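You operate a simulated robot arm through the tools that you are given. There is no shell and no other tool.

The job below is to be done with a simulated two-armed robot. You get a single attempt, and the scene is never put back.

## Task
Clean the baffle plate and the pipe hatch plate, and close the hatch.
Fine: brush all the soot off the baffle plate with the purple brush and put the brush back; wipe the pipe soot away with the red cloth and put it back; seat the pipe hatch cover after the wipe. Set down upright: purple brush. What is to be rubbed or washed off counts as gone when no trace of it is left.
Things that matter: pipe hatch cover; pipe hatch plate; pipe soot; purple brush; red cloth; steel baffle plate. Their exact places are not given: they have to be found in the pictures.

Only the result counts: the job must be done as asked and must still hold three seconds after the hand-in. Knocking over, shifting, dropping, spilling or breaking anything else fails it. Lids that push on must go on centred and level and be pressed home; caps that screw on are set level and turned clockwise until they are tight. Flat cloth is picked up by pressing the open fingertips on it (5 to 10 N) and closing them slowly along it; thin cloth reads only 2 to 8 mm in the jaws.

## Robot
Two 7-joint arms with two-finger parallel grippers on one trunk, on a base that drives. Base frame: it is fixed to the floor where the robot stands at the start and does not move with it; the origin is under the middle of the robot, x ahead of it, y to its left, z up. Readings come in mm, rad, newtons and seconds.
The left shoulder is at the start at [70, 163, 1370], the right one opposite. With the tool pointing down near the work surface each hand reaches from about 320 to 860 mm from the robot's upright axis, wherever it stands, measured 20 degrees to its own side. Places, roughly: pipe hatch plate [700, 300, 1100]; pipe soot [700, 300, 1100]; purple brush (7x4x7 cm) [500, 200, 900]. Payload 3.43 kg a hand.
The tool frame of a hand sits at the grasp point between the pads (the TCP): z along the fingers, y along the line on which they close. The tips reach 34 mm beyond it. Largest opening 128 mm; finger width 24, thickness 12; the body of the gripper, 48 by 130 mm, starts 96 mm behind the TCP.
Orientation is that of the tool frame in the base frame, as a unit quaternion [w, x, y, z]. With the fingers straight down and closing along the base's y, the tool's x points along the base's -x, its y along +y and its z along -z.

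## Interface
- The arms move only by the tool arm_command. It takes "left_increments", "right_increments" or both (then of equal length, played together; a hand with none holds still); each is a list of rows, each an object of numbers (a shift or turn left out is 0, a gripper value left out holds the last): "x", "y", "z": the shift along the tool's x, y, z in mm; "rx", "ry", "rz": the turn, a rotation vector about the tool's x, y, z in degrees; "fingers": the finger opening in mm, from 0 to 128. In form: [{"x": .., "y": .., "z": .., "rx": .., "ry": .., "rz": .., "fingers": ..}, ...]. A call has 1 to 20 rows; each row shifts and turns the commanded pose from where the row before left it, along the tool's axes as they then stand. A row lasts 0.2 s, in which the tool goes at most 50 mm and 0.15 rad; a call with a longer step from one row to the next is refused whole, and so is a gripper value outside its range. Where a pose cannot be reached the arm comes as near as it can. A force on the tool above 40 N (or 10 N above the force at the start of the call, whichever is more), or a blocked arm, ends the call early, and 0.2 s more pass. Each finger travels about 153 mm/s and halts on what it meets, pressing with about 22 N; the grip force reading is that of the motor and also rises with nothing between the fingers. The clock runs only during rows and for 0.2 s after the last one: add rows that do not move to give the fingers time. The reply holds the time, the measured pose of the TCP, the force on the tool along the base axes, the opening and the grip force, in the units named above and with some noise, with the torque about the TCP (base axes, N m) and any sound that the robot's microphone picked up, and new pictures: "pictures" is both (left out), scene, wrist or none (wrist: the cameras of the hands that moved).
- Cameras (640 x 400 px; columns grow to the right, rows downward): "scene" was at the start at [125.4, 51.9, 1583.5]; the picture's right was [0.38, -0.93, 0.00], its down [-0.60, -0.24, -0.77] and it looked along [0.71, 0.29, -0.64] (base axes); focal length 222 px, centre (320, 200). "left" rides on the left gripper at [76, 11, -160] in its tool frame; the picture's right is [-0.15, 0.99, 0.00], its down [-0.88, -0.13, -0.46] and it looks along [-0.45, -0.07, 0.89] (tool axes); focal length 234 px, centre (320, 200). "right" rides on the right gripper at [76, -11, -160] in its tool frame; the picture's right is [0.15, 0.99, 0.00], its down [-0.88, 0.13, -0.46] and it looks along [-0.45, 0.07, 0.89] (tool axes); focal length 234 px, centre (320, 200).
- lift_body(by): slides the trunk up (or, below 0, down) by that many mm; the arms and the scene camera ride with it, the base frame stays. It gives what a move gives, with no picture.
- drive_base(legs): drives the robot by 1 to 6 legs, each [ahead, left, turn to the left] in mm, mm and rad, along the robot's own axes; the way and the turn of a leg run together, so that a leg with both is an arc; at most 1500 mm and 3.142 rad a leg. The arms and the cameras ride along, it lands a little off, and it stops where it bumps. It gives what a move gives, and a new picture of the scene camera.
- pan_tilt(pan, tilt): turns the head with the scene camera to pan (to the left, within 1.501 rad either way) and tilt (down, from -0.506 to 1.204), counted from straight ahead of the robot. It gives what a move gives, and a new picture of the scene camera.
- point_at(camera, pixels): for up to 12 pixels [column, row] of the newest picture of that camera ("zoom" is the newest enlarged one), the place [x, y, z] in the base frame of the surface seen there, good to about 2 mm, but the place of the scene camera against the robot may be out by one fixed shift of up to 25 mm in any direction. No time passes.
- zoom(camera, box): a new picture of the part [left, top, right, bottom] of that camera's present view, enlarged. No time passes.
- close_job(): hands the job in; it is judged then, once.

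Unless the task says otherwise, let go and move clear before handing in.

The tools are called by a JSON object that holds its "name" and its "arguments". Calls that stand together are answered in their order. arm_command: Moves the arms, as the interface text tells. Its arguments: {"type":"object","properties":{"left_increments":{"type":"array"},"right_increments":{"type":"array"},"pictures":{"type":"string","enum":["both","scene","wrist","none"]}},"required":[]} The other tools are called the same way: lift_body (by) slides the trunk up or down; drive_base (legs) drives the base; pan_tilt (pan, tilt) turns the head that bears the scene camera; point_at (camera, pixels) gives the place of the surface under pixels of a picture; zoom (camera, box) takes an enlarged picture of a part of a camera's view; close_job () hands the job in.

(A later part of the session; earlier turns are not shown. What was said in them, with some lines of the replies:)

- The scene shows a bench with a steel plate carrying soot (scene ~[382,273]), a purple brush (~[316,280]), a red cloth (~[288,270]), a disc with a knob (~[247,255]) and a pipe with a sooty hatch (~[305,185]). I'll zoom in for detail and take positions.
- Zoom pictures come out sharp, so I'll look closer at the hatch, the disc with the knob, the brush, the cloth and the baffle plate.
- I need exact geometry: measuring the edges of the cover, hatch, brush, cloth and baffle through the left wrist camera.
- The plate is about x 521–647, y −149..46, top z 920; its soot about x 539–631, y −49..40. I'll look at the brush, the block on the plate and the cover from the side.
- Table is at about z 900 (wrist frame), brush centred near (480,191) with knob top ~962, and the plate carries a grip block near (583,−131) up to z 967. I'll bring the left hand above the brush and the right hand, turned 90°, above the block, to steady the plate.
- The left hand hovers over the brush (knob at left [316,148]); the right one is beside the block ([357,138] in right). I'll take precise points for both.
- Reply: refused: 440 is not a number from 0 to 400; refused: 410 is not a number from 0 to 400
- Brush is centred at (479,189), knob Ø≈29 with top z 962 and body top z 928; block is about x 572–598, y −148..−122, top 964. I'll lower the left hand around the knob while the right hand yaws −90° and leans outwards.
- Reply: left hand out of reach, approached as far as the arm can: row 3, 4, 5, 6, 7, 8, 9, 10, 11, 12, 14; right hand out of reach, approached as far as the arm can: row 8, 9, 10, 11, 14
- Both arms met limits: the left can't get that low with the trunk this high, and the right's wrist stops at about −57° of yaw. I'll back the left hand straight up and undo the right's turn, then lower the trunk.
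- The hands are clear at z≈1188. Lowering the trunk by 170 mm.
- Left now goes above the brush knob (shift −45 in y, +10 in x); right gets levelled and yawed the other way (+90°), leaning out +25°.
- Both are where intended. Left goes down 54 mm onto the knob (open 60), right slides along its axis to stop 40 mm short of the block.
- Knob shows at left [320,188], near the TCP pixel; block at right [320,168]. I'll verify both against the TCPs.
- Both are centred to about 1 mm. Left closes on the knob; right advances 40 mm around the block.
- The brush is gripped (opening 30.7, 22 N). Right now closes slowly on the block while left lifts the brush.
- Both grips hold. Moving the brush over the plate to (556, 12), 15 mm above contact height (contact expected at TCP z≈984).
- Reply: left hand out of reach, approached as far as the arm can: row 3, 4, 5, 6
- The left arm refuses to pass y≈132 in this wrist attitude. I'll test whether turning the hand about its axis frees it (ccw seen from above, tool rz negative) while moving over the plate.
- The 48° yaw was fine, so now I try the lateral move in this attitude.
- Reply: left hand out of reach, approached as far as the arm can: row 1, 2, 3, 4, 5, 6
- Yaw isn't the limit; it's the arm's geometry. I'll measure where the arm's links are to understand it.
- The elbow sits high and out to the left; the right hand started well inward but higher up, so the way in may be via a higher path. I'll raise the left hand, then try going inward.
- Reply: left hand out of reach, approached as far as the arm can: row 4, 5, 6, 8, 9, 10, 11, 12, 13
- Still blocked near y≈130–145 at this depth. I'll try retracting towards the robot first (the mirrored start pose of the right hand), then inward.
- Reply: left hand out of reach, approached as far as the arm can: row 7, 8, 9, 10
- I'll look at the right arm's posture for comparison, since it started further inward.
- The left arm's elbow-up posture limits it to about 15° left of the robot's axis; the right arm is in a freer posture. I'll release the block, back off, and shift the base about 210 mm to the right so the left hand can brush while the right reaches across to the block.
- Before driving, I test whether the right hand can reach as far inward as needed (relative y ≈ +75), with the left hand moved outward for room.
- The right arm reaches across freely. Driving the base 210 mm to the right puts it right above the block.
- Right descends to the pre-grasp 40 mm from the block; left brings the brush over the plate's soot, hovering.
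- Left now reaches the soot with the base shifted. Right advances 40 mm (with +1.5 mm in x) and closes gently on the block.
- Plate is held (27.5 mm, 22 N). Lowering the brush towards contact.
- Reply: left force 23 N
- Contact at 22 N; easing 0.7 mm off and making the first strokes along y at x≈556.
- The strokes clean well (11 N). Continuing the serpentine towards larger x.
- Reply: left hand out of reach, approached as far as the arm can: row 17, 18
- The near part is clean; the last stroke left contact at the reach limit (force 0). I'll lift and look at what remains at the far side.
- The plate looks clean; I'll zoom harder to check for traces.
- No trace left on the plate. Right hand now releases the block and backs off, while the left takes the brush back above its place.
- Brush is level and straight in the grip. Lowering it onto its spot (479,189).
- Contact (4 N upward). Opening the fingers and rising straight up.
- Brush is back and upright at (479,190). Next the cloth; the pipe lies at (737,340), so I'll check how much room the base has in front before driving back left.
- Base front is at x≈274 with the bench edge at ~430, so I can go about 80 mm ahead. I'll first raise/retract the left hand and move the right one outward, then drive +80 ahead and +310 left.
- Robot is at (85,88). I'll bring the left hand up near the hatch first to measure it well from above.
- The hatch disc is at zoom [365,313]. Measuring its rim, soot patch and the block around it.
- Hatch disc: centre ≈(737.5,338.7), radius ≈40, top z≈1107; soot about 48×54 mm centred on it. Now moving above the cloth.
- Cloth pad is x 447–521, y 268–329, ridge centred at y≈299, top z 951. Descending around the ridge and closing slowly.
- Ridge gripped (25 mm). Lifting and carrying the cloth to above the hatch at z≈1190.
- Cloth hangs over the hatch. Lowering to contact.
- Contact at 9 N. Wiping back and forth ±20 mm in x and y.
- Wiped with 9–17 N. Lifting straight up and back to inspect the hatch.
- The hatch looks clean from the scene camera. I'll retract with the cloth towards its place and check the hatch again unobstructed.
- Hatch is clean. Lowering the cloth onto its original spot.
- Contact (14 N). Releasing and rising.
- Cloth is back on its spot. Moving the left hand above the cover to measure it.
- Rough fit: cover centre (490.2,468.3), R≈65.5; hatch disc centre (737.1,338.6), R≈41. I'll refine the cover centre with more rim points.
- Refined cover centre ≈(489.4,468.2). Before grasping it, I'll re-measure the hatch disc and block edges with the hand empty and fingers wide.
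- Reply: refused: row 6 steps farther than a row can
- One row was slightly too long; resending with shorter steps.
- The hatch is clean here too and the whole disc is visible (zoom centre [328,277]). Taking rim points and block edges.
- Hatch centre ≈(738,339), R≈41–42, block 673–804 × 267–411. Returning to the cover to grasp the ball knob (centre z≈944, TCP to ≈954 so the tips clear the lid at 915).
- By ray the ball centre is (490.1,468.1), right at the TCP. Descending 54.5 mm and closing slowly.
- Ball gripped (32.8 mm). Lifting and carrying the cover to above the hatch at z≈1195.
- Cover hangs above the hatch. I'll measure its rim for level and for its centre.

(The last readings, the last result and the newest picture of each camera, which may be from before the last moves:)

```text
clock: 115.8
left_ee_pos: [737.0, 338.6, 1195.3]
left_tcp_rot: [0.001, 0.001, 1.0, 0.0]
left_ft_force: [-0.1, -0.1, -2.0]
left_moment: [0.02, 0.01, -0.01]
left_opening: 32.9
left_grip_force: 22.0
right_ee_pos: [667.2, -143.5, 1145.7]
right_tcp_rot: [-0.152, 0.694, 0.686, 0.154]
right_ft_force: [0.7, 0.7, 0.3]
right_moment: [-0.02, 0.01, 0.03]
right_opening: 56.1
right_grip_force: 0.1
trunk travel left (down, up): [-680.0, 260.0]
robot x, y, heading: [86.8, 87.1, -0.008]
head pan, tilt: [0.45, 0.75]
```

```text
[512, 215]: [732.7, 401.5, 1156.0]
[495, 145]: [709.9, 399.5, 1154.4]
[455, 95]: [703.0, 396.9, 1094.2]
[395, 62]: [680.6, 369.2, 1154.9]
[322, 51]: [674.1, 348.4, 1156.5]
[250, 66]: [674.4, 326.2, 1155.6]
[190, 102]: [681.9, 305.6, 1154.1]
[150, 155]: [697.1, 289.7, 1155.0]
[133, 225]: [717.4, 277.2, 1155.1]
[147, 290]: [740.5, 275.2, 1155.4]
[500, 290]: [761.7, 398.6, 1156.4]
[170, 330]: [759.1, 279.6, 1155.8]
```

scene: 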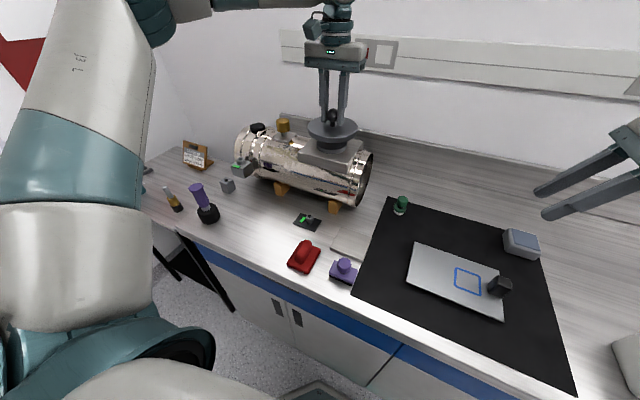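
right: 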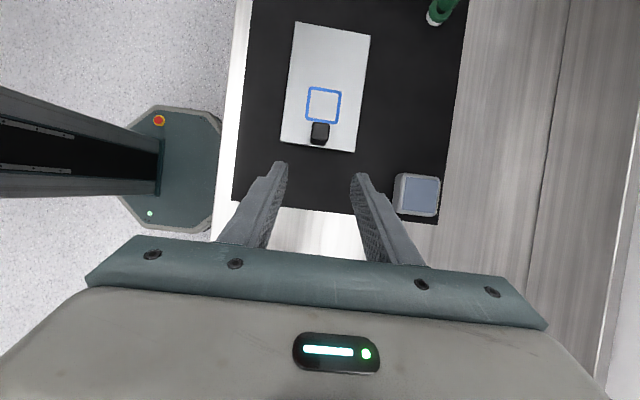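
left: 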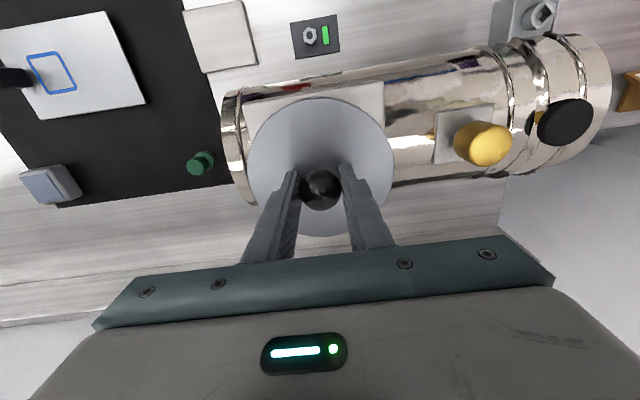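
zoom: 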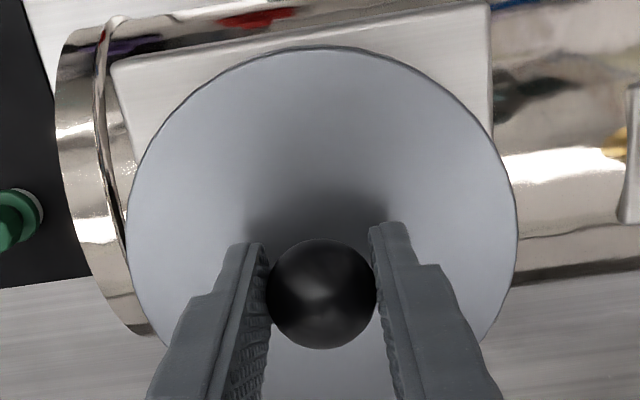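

Cover is level (rim z 1154–1156) with its centre ≈(736.9,339.2). Hatch centre is ≈(738.2,339), so I shift +1.2 mm in x and lower to just above the disc.

{"name": "arm_command", "arguments": {"left_increments": [{"x": -1.2, "z": 5}, {"z": 8}, {"z": 8}, {"z": 5}, {"z": 2}, {}, {}], "pictures": "wrist"}}

{"name": "arm_command", "arguments": {"left_increments": [{}], "pictures": "none"}}

{"name": "arm_command", "arguments": {"left_increments": [{}], "pictures": "none"}}

{"name": "zoom", "arguments": {"camera": "left", "box": [220, 80, 420, 230]}}

{"name": "zoom", "arguments": {"camera": "scene", "box": [290, 100, 380, 170]}}

```text
clock: 117.5
left_ee_pos: [737.9, 338.0, 1166.6]
left_tcp_rot: [0.0, 0.002, 1.0, 0.0]
left_ft_force: [-0.6, -0.4, -1.4]
left_moment: [0.0, -0.02, -0.02]
left_opening: 33.0
left_grip_force: 21.7
right_ee_pos: [668.8, -142.0, 1146.6]
right_tcp_rot: [-0.152, 0.694, 0.686, 0.155]
right_ft_force: [-0.6, -0.8, 0.1]
right_moment: [-0.01, 0.01, 0.01]
right_opening: 55.9
right_grip_force: 0.0
trunk travel left (down, up): [-680.0, 260.0]
robot x, y, heading: [85.5, 87.9, -0.006]
head pan, tilt: [0.45, 0.75]
```

left: 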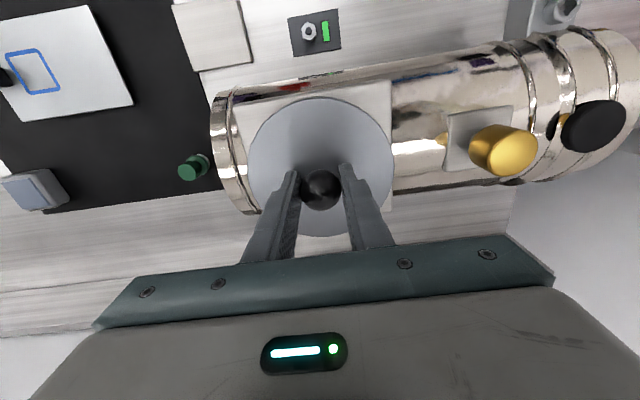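

```text
clock: 117.8
left_ee_pos: [737.0, 337.2, 1168.5]
left_tcp_rot: [0.0, 0.003, 1.0, 0.0]
left_ft_force: [-0.6, 0.2, -1.1]
left_moment: [0.03, -0.01, -0.04]
left_opening: 32.9
left_grip_force: 22.5
right_ee_pos: [667.2, -142.1, 1145.1]
right_tcp_rot: [-0.152, 0.695, 0.686, 0.154]
right_ft_force: [-0.3, 0.8, -1.0]
right_moment: [-0.03, -0.05, 0.01]
right_opening: 56.0
right_grip_force: 0.0
trunk travel left (down, up): [-680.0, 260.0]
robot x, y, heading: [84.9, 85.0, -0.003]
head pan, tilt: [0.45, 0.75]
```

```text
clock: 118.2
left_ee_pos: [738.1, 337.7, 1167.7]
left_tcp_rot: [0.0, 0.003, 1.0, 0.0]
left_ft_force: [-0.1, 0.0, -0.3]
left_moment: [0.03, 0.02, -0.01]
left_opening: 33.1
left_grip_force: 22.1
right_ee_pos: [667.3, -141.5, 1146.4]
right_tcp_rot: [-0.152, 0.695, 0.686, 0.154]
right_ft_force: [0.2, 0.4, 0.5]
right_moment: [-0.03, 0.01, -0.03]
right_opening: 56.0
right_grip_force: 0.0
trunk travel left (down, up): [-680.0, 260.0]
robot x, y, heading: [84.3, 87.1, -0.007]
head pan, tilt: [0.45, 0.75]
```

```text
2.67 times, centred on (320, 155) of left
```

zoom: 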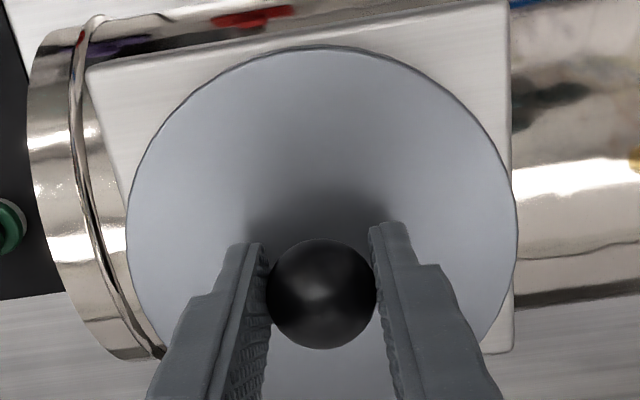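

```text
5.71 times, centred on (335, 135) of scene
```

zoom: 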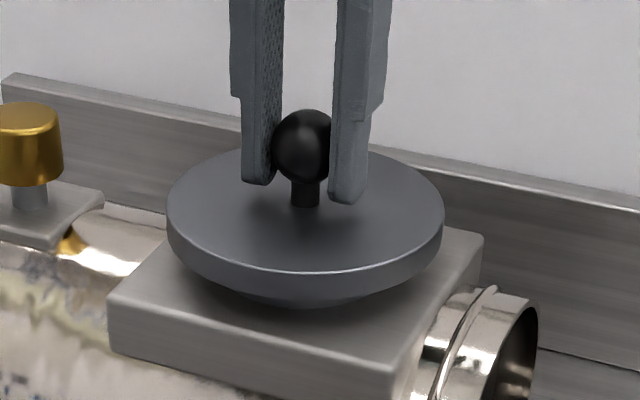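

Hovering ~5 mm above the disc. Re-measuring the cover rim for a final centring check.

{"name": "zoom", "arguments": {"camera": "left", "box": [220, 80, 420, 230]}}

{"name": "point_at", "arguments": {"camera": "zoom", "pixels": [[510, 215], [492, 145], [450, 95], [392, 63], [322, 53], [252, 68], [193, 104], [153, 157], [135, 225], [149, 290], [500, 285], [168, 322]]}}

{"name": "point_at", "arguments": {"camera": "zoom", "pixels": [[511, 212], [490, 145], [448, 95], [390, 63], [318, 53], [256, 67], [196, 102], [151, 160], [134, 228], [150, 292], [503, 280], [166, 318]]}}

```text
2.67 times, centred on (320, 155) of left
```

zoom: 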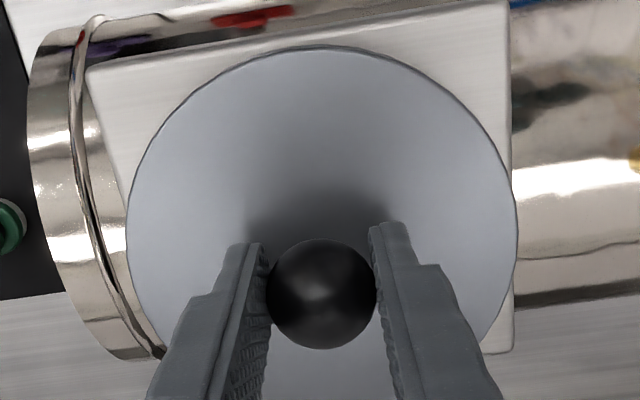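

```text
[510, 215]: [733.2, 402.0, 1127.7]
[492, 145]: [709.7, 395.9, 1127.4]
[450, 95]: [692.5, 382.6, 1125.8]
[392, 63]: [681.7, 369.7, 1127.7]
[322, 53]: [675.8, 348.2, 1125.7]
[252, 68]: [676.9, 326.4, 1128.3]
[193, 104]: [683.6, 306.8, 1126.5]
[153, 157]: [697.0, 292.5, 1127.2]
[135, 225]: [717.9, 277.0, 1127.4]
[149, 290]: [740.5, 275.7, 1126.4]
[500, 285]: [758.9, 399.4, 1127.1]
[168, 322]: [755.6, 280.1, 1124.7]
```

```text
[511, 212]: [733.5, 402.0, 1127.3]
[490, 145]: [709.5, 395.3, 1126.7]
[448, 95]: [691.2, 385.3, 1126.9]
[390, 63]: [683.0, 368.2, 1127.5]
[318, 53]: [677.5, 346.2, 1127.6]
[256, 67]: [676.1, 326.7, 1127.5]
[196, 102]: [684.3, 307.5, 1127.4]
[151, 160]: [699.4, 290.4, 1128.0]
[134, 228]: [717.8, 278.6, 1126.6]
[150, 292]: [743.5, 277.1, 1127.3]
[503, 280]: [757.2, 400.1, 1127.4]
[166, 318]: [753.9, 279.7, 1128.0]
```

Cover centre (738.1,339.5) versus hatch (738.2,339.0): within half a millimetre. Lowering slowly and watching the force.

{"name": "arm_command", "arguments": {"left_increments": [{"y": -0.3, "z": 1}, {"z": 1}, {"z": 1}, {"z": 1}, {"z": 1}, {"z": 1}, {"z": 1}, {"z": 1}, {}], "pictures": "none"}}

```text
clock: 120.2
left_ee_pos: [737.2, 337.2, 1159.2]
left_tcp_rot: [0.001, 0.002, 1.0, 0.001]
left_ft_force: [0.3, 0.7, -1.5]
left_moment: [0.02, -0.03, -0.03]
left_opening: 32.8
left_grip_force: 22.2
right_ee_pos: [667.3, -142.5, 1146.6]
right_tcp_rot: [-0.152, 0.695, 0.686, 0.155]
right_ft_force: [0.3, -0.2, -0.2]
right_moment: [-0.02, 0.0, -0.02]
right_opening: 55.9
right_grip_force: 0.1
trunk travel left (down, up): [-680.0, 260.0]
robot x, y, heading: [84.1, 88.6, -0.012]
head pan, tilt: [0.45, 0.75]
```

TCP 1159 with no contact force, so the rim has passed the disc's edge. Continuing down.

{"name": "arm_command", "arguments": {"left_increments": [{"z": 1}, {"z": 1}, {"z": 1}, {"z": 1}, {"z": 1}, {"z": 1}, {"z": 1}, {}], "pictures": "scene"}}

{"name": "zoom", "arguments": {"camera": "scene", "box": [290, 100, 380, 170]}}

```text
clock: 122.0
left_ee_pos: [737.6, 337.0, 1152.1]
left_tcp_rot: [0.0, 0.003, 1.0, 0.0]
left_ft_force: [-0.3, 0.1, -1.0]
left_moment: [0.01, -0.04, -0.04]
left_opening: 32.9
left_grip_force: 22.2
right_ee_pos: [666.7, -142.3, 1145.4]
right_tcp_rot: [-0.152, 0.695, 0.686, 0.155]
right_ft_force: [0.1, -0.9, 0.0]
right_moment: [0.01, 0.0, 0.0]
right_opening: 56.0
right_grip_force: 0.0
trunk travel left (down, up): [-680.0, 260.0]
robot x, y, heading: [86.5, 83.7, -0.002]
head pan, tilt: [0.45, 0.75]
```

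scene: 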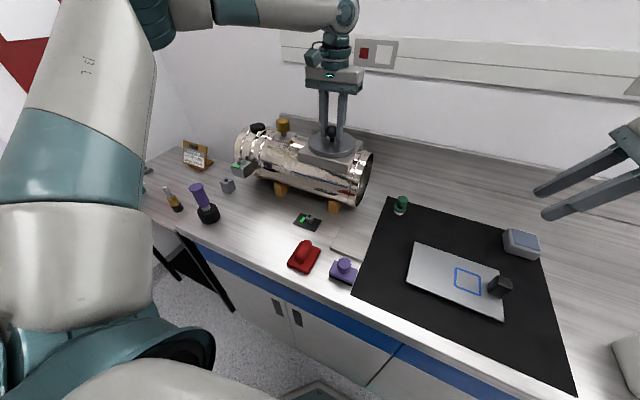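

```text
5.71 times, centred on (335, 135) of scene
```

zoom: 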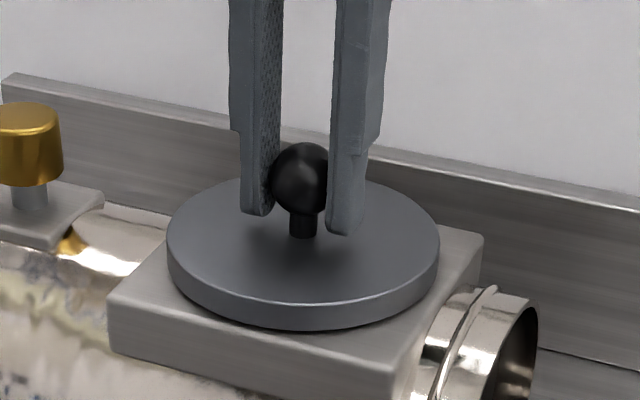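

The cover sits over the disc, ~2 mm above the block. Continuing in small steps until it bears.

{"name": "arm_command", "arguments": {"left_increments": [{"z": 0.7}, {"z": 0.7}, {"z": 0.7}, {"z": 0.6}, {"z": 0.6}, {}], "pictures": "none"}}

```text
clock: 123.5
left_ee_pos: [736.1, 337.7, 1150.9]
left_tcp_rot: [0.002, 0.002, 1.0, 0.0]
left_ft_force: [4.4, 5.2, 18.2]
left_moment: [0.06, -0.13, 0.01]
left_opening: 32.5
left_grip_force: 22.0
right_ee_pos: [665.3, -142.4, 1146.2]
right_tcp_rot: [-0.151, 0.695, 0.685, 0.155]
right_ft_force: [0.4, 0.2, 0.6]
right_moment: [0.02, 0.01, 0.01]
right_opening: 56.2
right_grip_force: 0.0
trunk travel left (down, up): [-680.0, 260.0]
robot x, y, heading: [82.9, 87.5, -0.006]
head pan, tilt: [0.45, 0.75]
```

Bearing with 18 N at TCP 1150.9, which matches the seated height. Pressing a little more.

{"name": "arm_command", "arguments": {"left_increments": [{"z": 0.6}, {"z": 0.6}, {"z": 0.5}, {}], "pictures": "wrist"}}

{"name": "zoom", "arguments": {"camera": "left", "box": [220, 80, 420, 230]}}

{"name": "point_at", "arguments": {"camera": "zoom", "pixels": [[490, 180], [450, 120], [320, 65], [200, 120], [150, 200], [160, 290], [495, 260], [120, 100], [320, 120], [480, 60]]}}

{"name": "zoom", "arguments": {"camera": "scene", "box": [300, 115, 370, 170]}}

```text
clock: 124.5
left_ee_pos: [736.9, 338.8, 1147.8]
left_tcp_rot: [0.001, 0.003, 1.0, 0.0]
left_ft_force: [2.8, 2.4, 17.5]
left_moment: [0.04, -0.08, 0.01]
left_opening: 33.1
left_grip_force: 22.6
right_ee_pos: [665.6, -143.0, 1145.7]
right_tcp_rot: [-0.151, 0.695, 0.686, 0.156]
right_ft_force: [0.1, -0.6, 0.0]
right_moment: [0.02, -0.03, -0.01]
right_opening: 56.0
right_grip_force: 0.0
trunk travel left (down, up): [-680.0, 260.0]
robot x, y, heading: [83.8, 86.4, -0.011]
head pan, tilt: [0.45, 0.75]
```

left: 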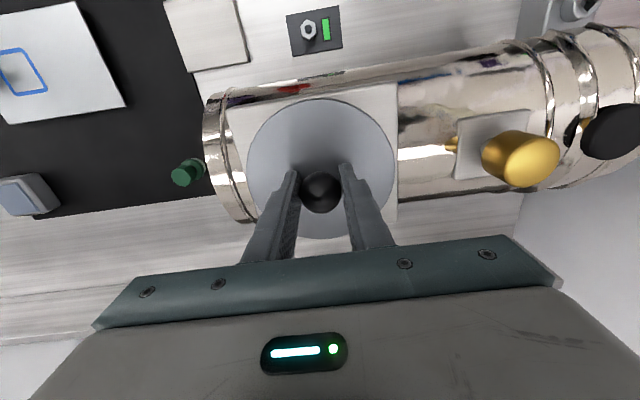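

```text
2.67 times, centred on (320, 155) of left
```

zoom: 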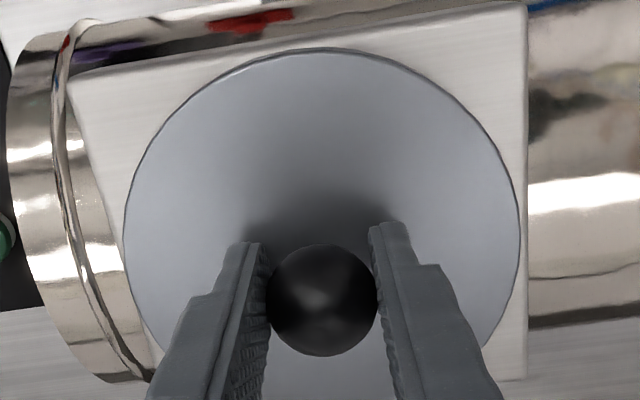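

```text
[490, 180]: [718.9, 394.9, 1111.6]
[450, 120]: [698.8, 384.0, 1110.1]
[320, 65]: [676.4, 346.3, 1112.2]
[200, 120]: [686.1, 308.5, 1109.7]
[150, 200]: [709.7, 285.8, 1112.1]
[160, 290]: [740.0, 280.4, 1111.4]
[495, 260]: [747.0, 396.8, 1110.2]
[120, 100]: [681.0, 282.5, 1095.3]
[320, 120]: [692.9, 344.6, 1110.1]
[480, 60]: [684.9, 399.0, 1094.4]
```

```text
7.27 times, centred on (335, 142) of scene
```

zoom: 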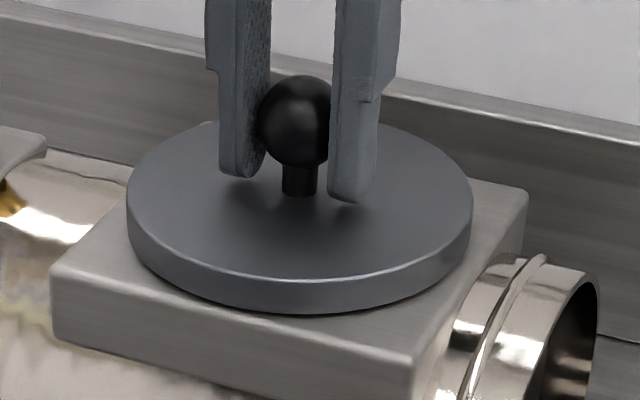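

The grip slid slightly on the ball, so I'm not certain it is pressed home: rim top ≈1111, block ≈1094. I'll let go, rise, close the fingers and press the knob from above.

{"name": "arm_command", "arguments": {"left_increments": [{"z": -0.7}, {"fingers": 40}, {"fingers": 50}, {"fingers": 60}, {"z": -10}, {"z": -20}, {"z": -30}, {"fingers": 0}, {}, {}, {}], "pictures": "both"}}

{"name": "zoom", "arguments": {"camera": "left", "box": [220, 80, 420, 230]}}

{"name": "zoom", "arguments": {"camera": "scene", "box": [300, 115, 370, 170]}}

```text
clock: 126.8
left_ee_pos: [735.1, 338.1, 1208.9]
left_tcp_rot: [0.0, 0.001, 1.0, 0.0]
left_ft_force: [0.6, -0.7, 0.4]
left_moment: [0.04, -0.04, 0.01]
left_opening: 0.0
left_grip_force: 21.9
right_ee_pos: [667.6, -141.9, 1145.1]
right_tcp_rot: [-0.151, 0.695, 0.686, 0.155]
right_ft_force: [-0.4, -0.9, -0.7]
right_moment: [0.02, -0.03, 0.02]
right_opening: 56.1
right_grip_force: 0.1
trunk travel left (down, up): [-680.0, 260.0]
robot x, y, heading: [85.6, 83.7, -0.004]
head pan, tilt: [0.45, 0.75]
```

scene: 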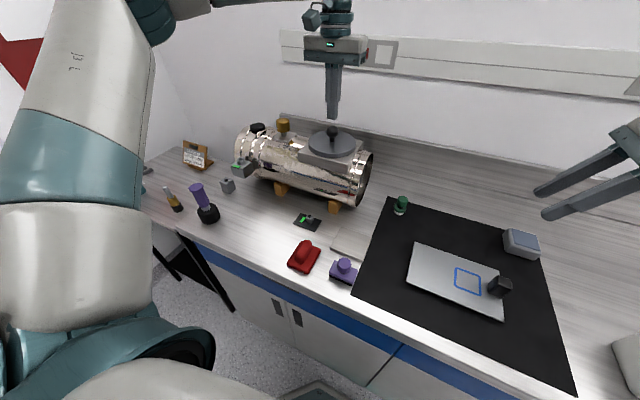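
left: 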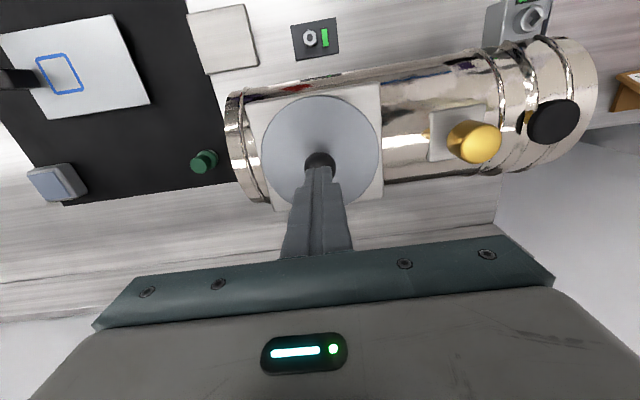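

```text
2.67 times, centred on (320, 155) of left
```

zoom: 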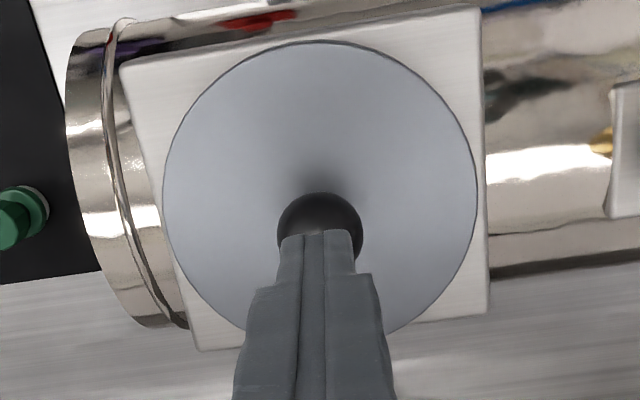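

```text
7.27 times, centred on (335, 142) of scene
```

zoom: 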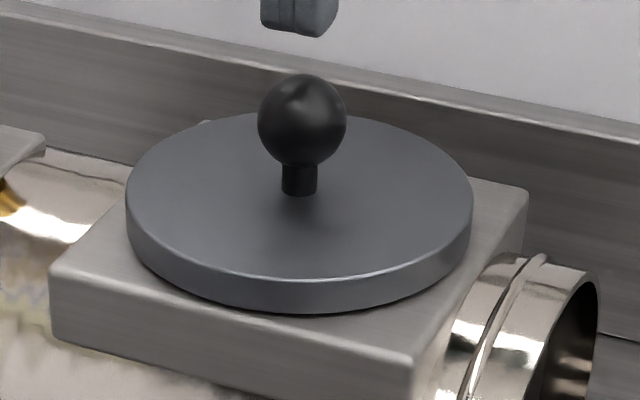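

Released; cover stays put and level. Now pressing the ball knob from above with closed fingertips (contact expected near TCP 1190).

{"name": "arm_command", "arguments": {"left_increments": [{"x": -2.5, "y": 0.8, "z": 4}, {"z": 5}, {"z": 4}, {"z": 2}, {"z": 1}, {"z": 1}, {"z": 1}, {"z": 1}, {"z": 0.7}, {"z": 0.7}, {}], "pictures": "none"}}

```text
clock: 129.2
left_ee_pos: [739.6, 340.0, 1187.6]
left_tcp_rot: [0.0, 0.002, 1.0, -0.001]
left_ft_force: [1.4, -0.7, 6.2]
left_moment: [-0.07, -0.06, -0.02]
left_opening: 0.0
left_grip_force: 22.1
right_ee_pos: [667.4, -144.0, 1146.2]
right_tcp_rot: [-0.151, 0.695, 0.686, 0.154]
right_ft_force: [1.0, -0.4, 0.1]
right_moment: [0.0, -0.01, 0.0]
right_opening: 56.2
right_grip_force: 0.0
trunk travel left (down, up): [-680.0, 260.0]
robot x, y, heading: [81.6, 84.3, -0.01]
head pan, tilt: [0.45, 0.75]
```

Contact at TCP ≈1188. Pressing on in half-millimetre steps.

{"name": "arm_command", "arguments": {"left_increments": [{"z": 0.7}, {"z": 0.7}, {"z": 0.7}, {"z": 0.6}, {}], "pictures": "none"}}

```text
clock: 130.4
left_ee_pos: [738.3, 339.0, 1187.4]
left_tcp_rot: [0.003, 0.003, 1.0, 0.0]
left_ft_force: [12.1, 5.4, 32.3]
left_moment: [0.12, -0.44, 0.04]
left_opening: 0.1
left_grip_force: 21.9
right_ee_pos: [666.4, -142.8, 1148.4]
right_tcp_rot: [-0.151, 0.695, 0.686, 0.155]
right_ft_force: [0.0, -0.1, -0.1]
right_moment: [0.0, -0.02, 0.0]
right_opening: 56.2
right_grip_force: 0.1
trunk travel left (down, up): [-680.0, 260.0]
robot x, y, heading: [82.6, 87.7, -0.006]
head pan, tilt: [0.45, 0.75]
```

32 N without any give: it is home. Rising clear and checking the cover's seat.

{"name": "arm_command", "arguments": {"left_increments": [{"z": -2}, {"z": -8}, {"z": -20}, {"z": -30}, {"z": -30, "x": 20}, {"x": 40}, {"x": 40, "fingers": 60}, {"x": 40}, {}, {}, {}], "pictures": "both"}}

{"name": "zoom", "arguments": {"camera": "left", "box": [240, 130, 420, 260]}}

{"name": "zoom", "arguments": {"camera": "scene", "box": [300, 115, 370, 170]}}

```text
clock: 132.8
left_ee_pos: [599.5, 339.8, 1271.1]
left_tcp_rot: [0.001, 0.001, 1.0, 0.0]
left_ft_force: [-0.1, 0.5, -0.3]
left_moment: [0.02, 0.01, 0.05]
left_opening: 60.0
left_grip_force: 0.1
right_ee_pos: [666.0, -141.0, 1146.8]
right_tcp_rot: [-0.151, 0.695, 0.686, 0.155]
right_ft_force: [-0.2, 0.5, 0.0]
right_moment: [-0.01, -0.02, 0.02]
right_opening: 56.3
right_grip_force: 0.1
trunk travel left (down, up): [-680.0, 260.0]
robot x, y, heading: [83.1, 85.5, -0.008]
head pan, tilt: [0.45, 0.75]
```

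scene: 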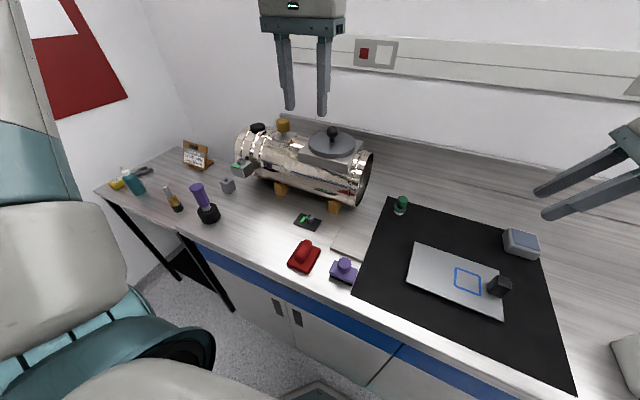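
left: 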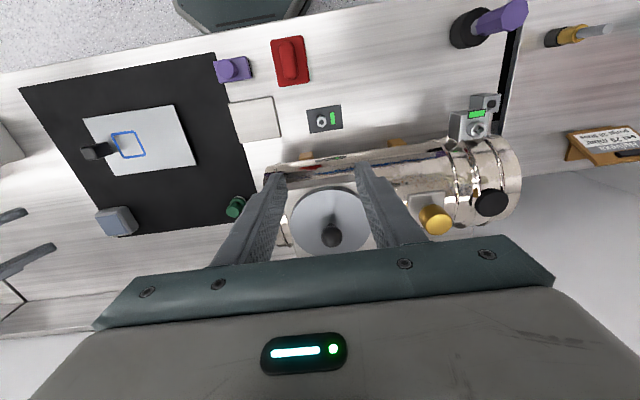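

```text
3.08 times, centred on (330, 195) of left
```

zoom: 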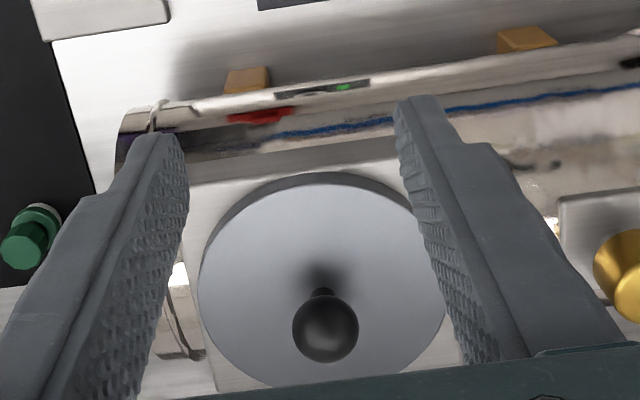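

```text
7.27 times, centred on (335, 142) of scene
```

zoom: 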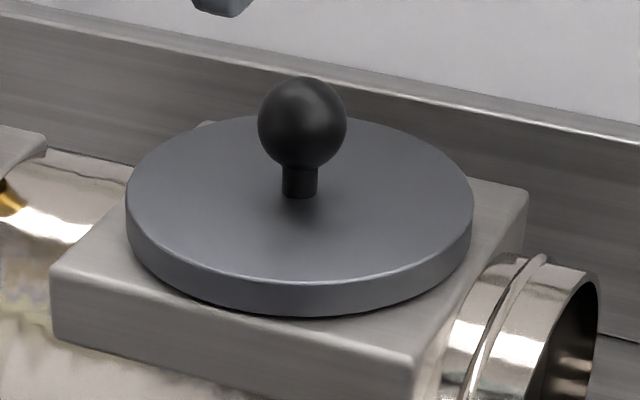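

Cover looks level. I'll measure its rim height all round and compare with the block.

{"name": "point_at", "arguments": {"camera": "scene", "pixels": [[320, 133], [345, 133], [333, 150], [322, 146], [350, 142], [340, 155], [310, 157], [362, 148], [345, 162]]}}

{"name": "zoom", "arguments": {"camera": "left", "box": [240, 130, 420, 260]}}

{"name": "point_at", "arguments": {"camera": "zoom", "pixels": [[320, 195], [260, 215], [380, 205], [215, 265], [212, 300], [240, 350], [280, 375], [400, 355], [435, 300], [300, 230], [210, 200], [215, 370]]}}

{"name": "zoom", "arguments": {"camera": "scene", "box": [310, 140, 350, 165]}}

```text
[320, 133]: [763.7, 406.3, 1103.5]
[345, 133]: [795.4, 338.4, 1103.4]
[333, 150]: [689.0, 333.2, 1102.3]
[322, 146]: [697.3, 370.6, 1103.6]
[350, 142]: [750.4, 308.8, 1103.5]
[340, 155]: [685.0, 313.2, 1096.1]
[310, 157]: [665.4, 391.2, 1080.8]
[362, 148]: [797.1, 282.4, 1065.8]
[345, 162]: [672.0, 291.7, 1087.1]
```

```text
3.08 times, centred on (330, 195) of left
```

zoom: 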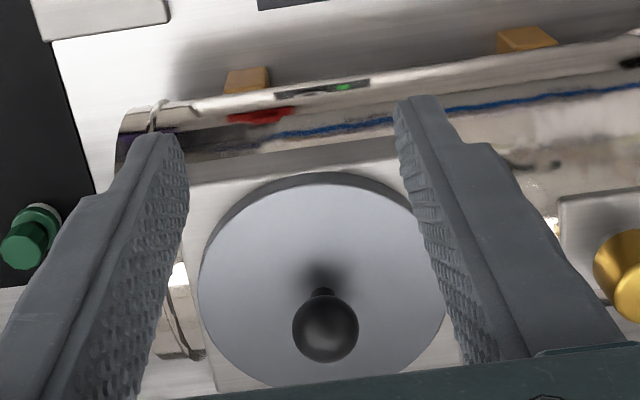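

```text
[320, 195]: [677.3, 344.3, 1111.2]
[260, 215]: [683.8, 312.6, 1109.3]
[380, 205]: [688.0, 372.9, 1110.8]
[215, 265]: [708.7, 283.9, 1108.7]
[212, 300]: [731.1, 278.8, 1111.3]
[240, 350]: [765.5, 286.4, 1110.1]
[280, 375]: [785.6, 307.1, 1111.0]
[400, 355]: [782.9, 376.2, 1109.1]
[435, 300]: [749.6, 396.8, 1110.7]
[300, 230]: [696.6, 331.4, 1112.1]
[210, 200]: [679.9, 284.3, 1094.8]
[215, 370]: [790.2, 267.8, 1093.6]
```

```text
16.00 times, centred on (330, 152) of scene
```

zoom: 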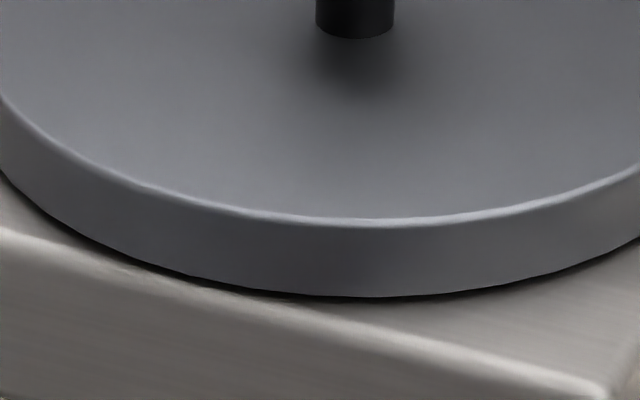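

The cover is level all round, with only a hairline under its rim. To be sure it is home, I'll press once more, harder.

{"name": "arm_command", "arguments": {"left_increments": [{"x": -20, "fingers": 0}, {"x": -40}, {"x": -40}, {"x": -30}, {"x": -8.8, "y": -0.8, "z": 10}, {"z": 30}, {"z": 30}, {"z": 5}, {}, {}], "pictures": "wrist"}}

```text
clock: 135.1
left_ee_pos: [737.0, 338.8, 1197.3]
left_tcp_rot: [0.0, 0.002, 1.0, 0.0]
left_ft_force: [0.3, 0.0, -0.8]
left_moment: [0.0, -0.01, -0.01]
left_opening: 0.1
left_grip_force: 22.0
right_ee_pos: [667.6, -141.6, 1146.0]
right_tcp_rot: [-0.152, 0.695, 0.686, 0.154]
right_ft_force: [-0.2, 0.5, 0.3]
right_moment: [-0.01, -0.03, 0.0]
right_opening: 56.1
right_grip_force: 0.2
trunk travel left (down, up): [-680.0, 260.0]
robot x, y, heading: [86.4, 87.9, -0.002]
head pan, tilt: [0.45, 0.75]
```

left: 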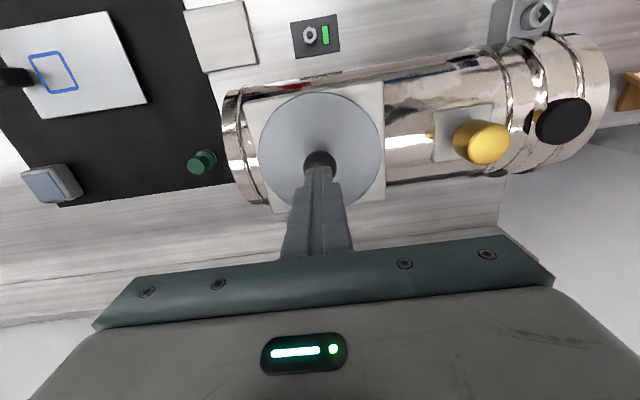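

{"name": "arm_command", "arguments": {"left_increments": [{"x": -1, "z": 4}, {"z": 3}, {"z": 1}, {"z": 1}, {"z": 1}, {"z": 1}, {"z": 1}, {"z": 1}, {"z": 0.6}, {"z": 0.6}, {"z": 0.6}, {"z": 0.6}, {}], "pictures": "none"}}

```text
clock: 137.8
left_ee_pos: [738.2, 337.0, 1189.1]
left_tcp_rot: [0.005, 0.002, 1.0, -0.001]
left_ft_force: [-1.1, 0.9, 10.0]
left_moment: [0.0, 0.06, -0.06]
left_opening: 0.0
left_grip_force: 21.9
right_ee_pos: [665.4, -142.2, 1145.0]
right_tcp_rot: [-0.151, 0.694, 0.686, 0.155]
right_ft_force: [0.6, 0.3, 0.4]
right_moment: [0.0, 0.0, -0.03]
right_opening: 56.1
right_grip_force: 0.0
trunk travel left (down, up): [-680.0, 260.0]
robot x, y, heading: [85.8, 86.5, -0.004]
head pan, tilt: [0.45, 0.75]
stopped in row 13 (left hand): the force on the tool passed its limit at 41 N (the readings are from after the stop); the commanded pose is now the measured one
```

Pressed to 41 N without further give. Retreating clear and taking final pictures.

{"name": "arm_command", "arguments": {"left_increments": [{"z": -2}, {"z": -8}, {"z": -20}, {"z": -30}, {"z": -30, "x": 20}, {"x": 40}, {"x": 40}, {"x": 40, "fingers": 60}, {"x": 40}, {"x": 30}, {}, {}], "pictures": "both"}}

{"name": "zoom", "arguments": {"camera": "scene", "box": [300, 115, 370, 170]}}

{"name": "zoom", "arguments": {"camera": "scene", "box": [270, 200, 550, 340]}}

{"name": "zoom", "arguments": {"camera": "scene", "box": [270, 225, 370, 290]}}

{"name": "zoom", "arguments": {"camera": "left", "box": [80, 80, 220, 200]}}

```text
clock: 140.4
left_ee_pos: [530.3, 337.5, 1274.5]
left_tcp_rot: [0.004, 0.002, 1.0, -0.001]
left_ft_force: [0.3, -0.2, 0.0]
left_moment: [-0.02, -0.01, 0.02]
left_opening: 60.0
left_grip_force: 0.0
right_ee_pos: [666.8, -142.4, 1145.5]
right_tcp_rot: [-0.152, 0.694, 0.686, 0.155]
right_ft_force: [0.5, -0.2, 0.7]
right_moment: [0.0, -0.02, -0.04]
right_opening: 55.9
right_grip_force: 0.0
trunk travel left (down, up): [-680.0, 260.0]
robot x, y, heading: [83.9, 88.8, -0.007]
head pan, tilt: [0.45, 0.75]
```

scene: 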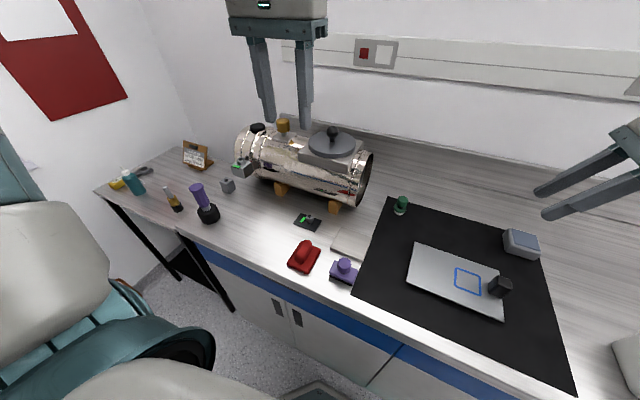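
left: 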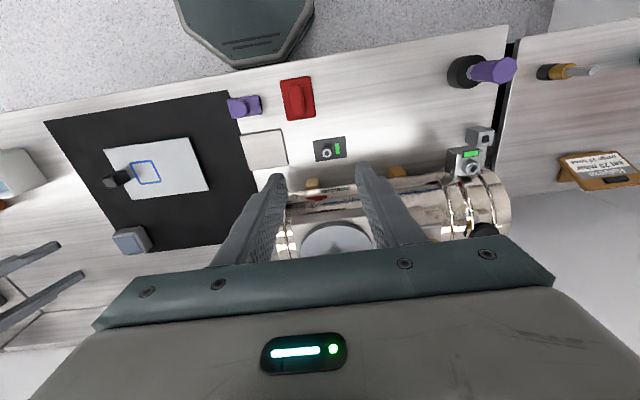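

```text
7.27 times, centred on (335, 142) of scene
```

zoom: 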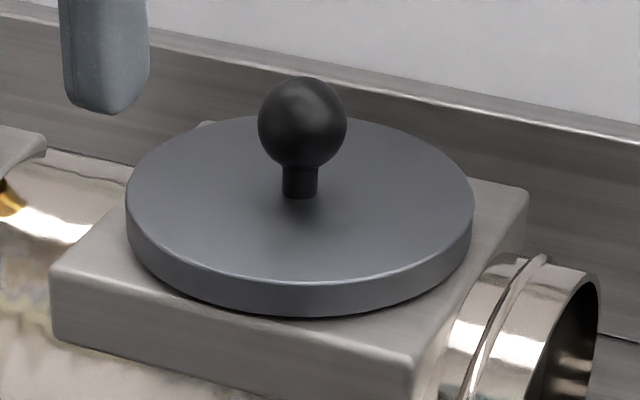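

```text
2.29 times, centred on (410, 270) of scene
```

zoom: 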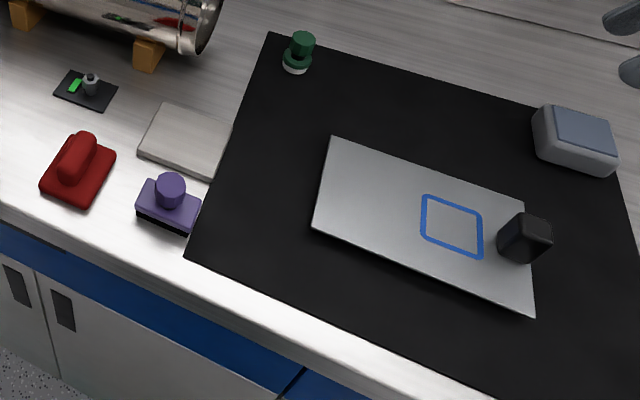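

```text
6.15 times, centred on (320, 258) of scene
```

zoom: 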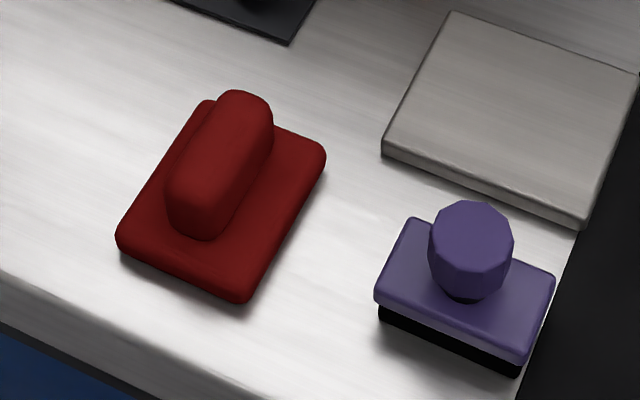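

```text
3.33 times, centred on (150, 140) of left
```

zoom: 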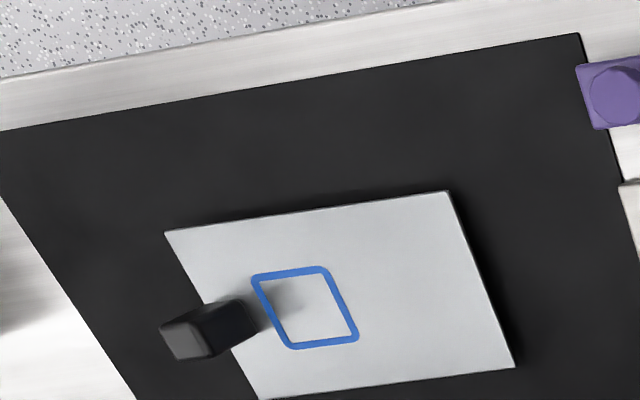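

Everything checks out: the baffle plate is spotless, and the brush (zoom [470,250]) and cloth are back where they started. The cover sits level and centred on the hatch, and both hands are clear. Handing in.

{"name": "close_job", "arguments": {}}

```text
The job is handed in.
```

The job is handed in; the verdict hasn't come back to me.

- **Baffle plate:** I brushed it clean with the purple brush while the right hand held the plate by its block. Close-up pictures from all three cameras showed no soot left. The last stroke at the far edge lost contact when the arm reached its limit, but that edge also looked clean.
- **Purple brush:** It is back on its original spot, standing upright.
- **Pipe hatch plate:** I wiped it with the red cloth at about 9–17 N, and the pictures showed no soot left. The cloth is back where it started, within a few millimetres.
- **Hatch cover:** It is seated on the hatch, level and centred to within about 1 mm. I pressed it down to 41 N and it didn't move any further. A gap of about 1–2 mm remains under its rim. I took that as the cover resting on the raised disc, but I couldn't see inside to confirm it.

I released everything, and both hands were clear before the hand-in. Nothing else was knocked or shifted that I could see.
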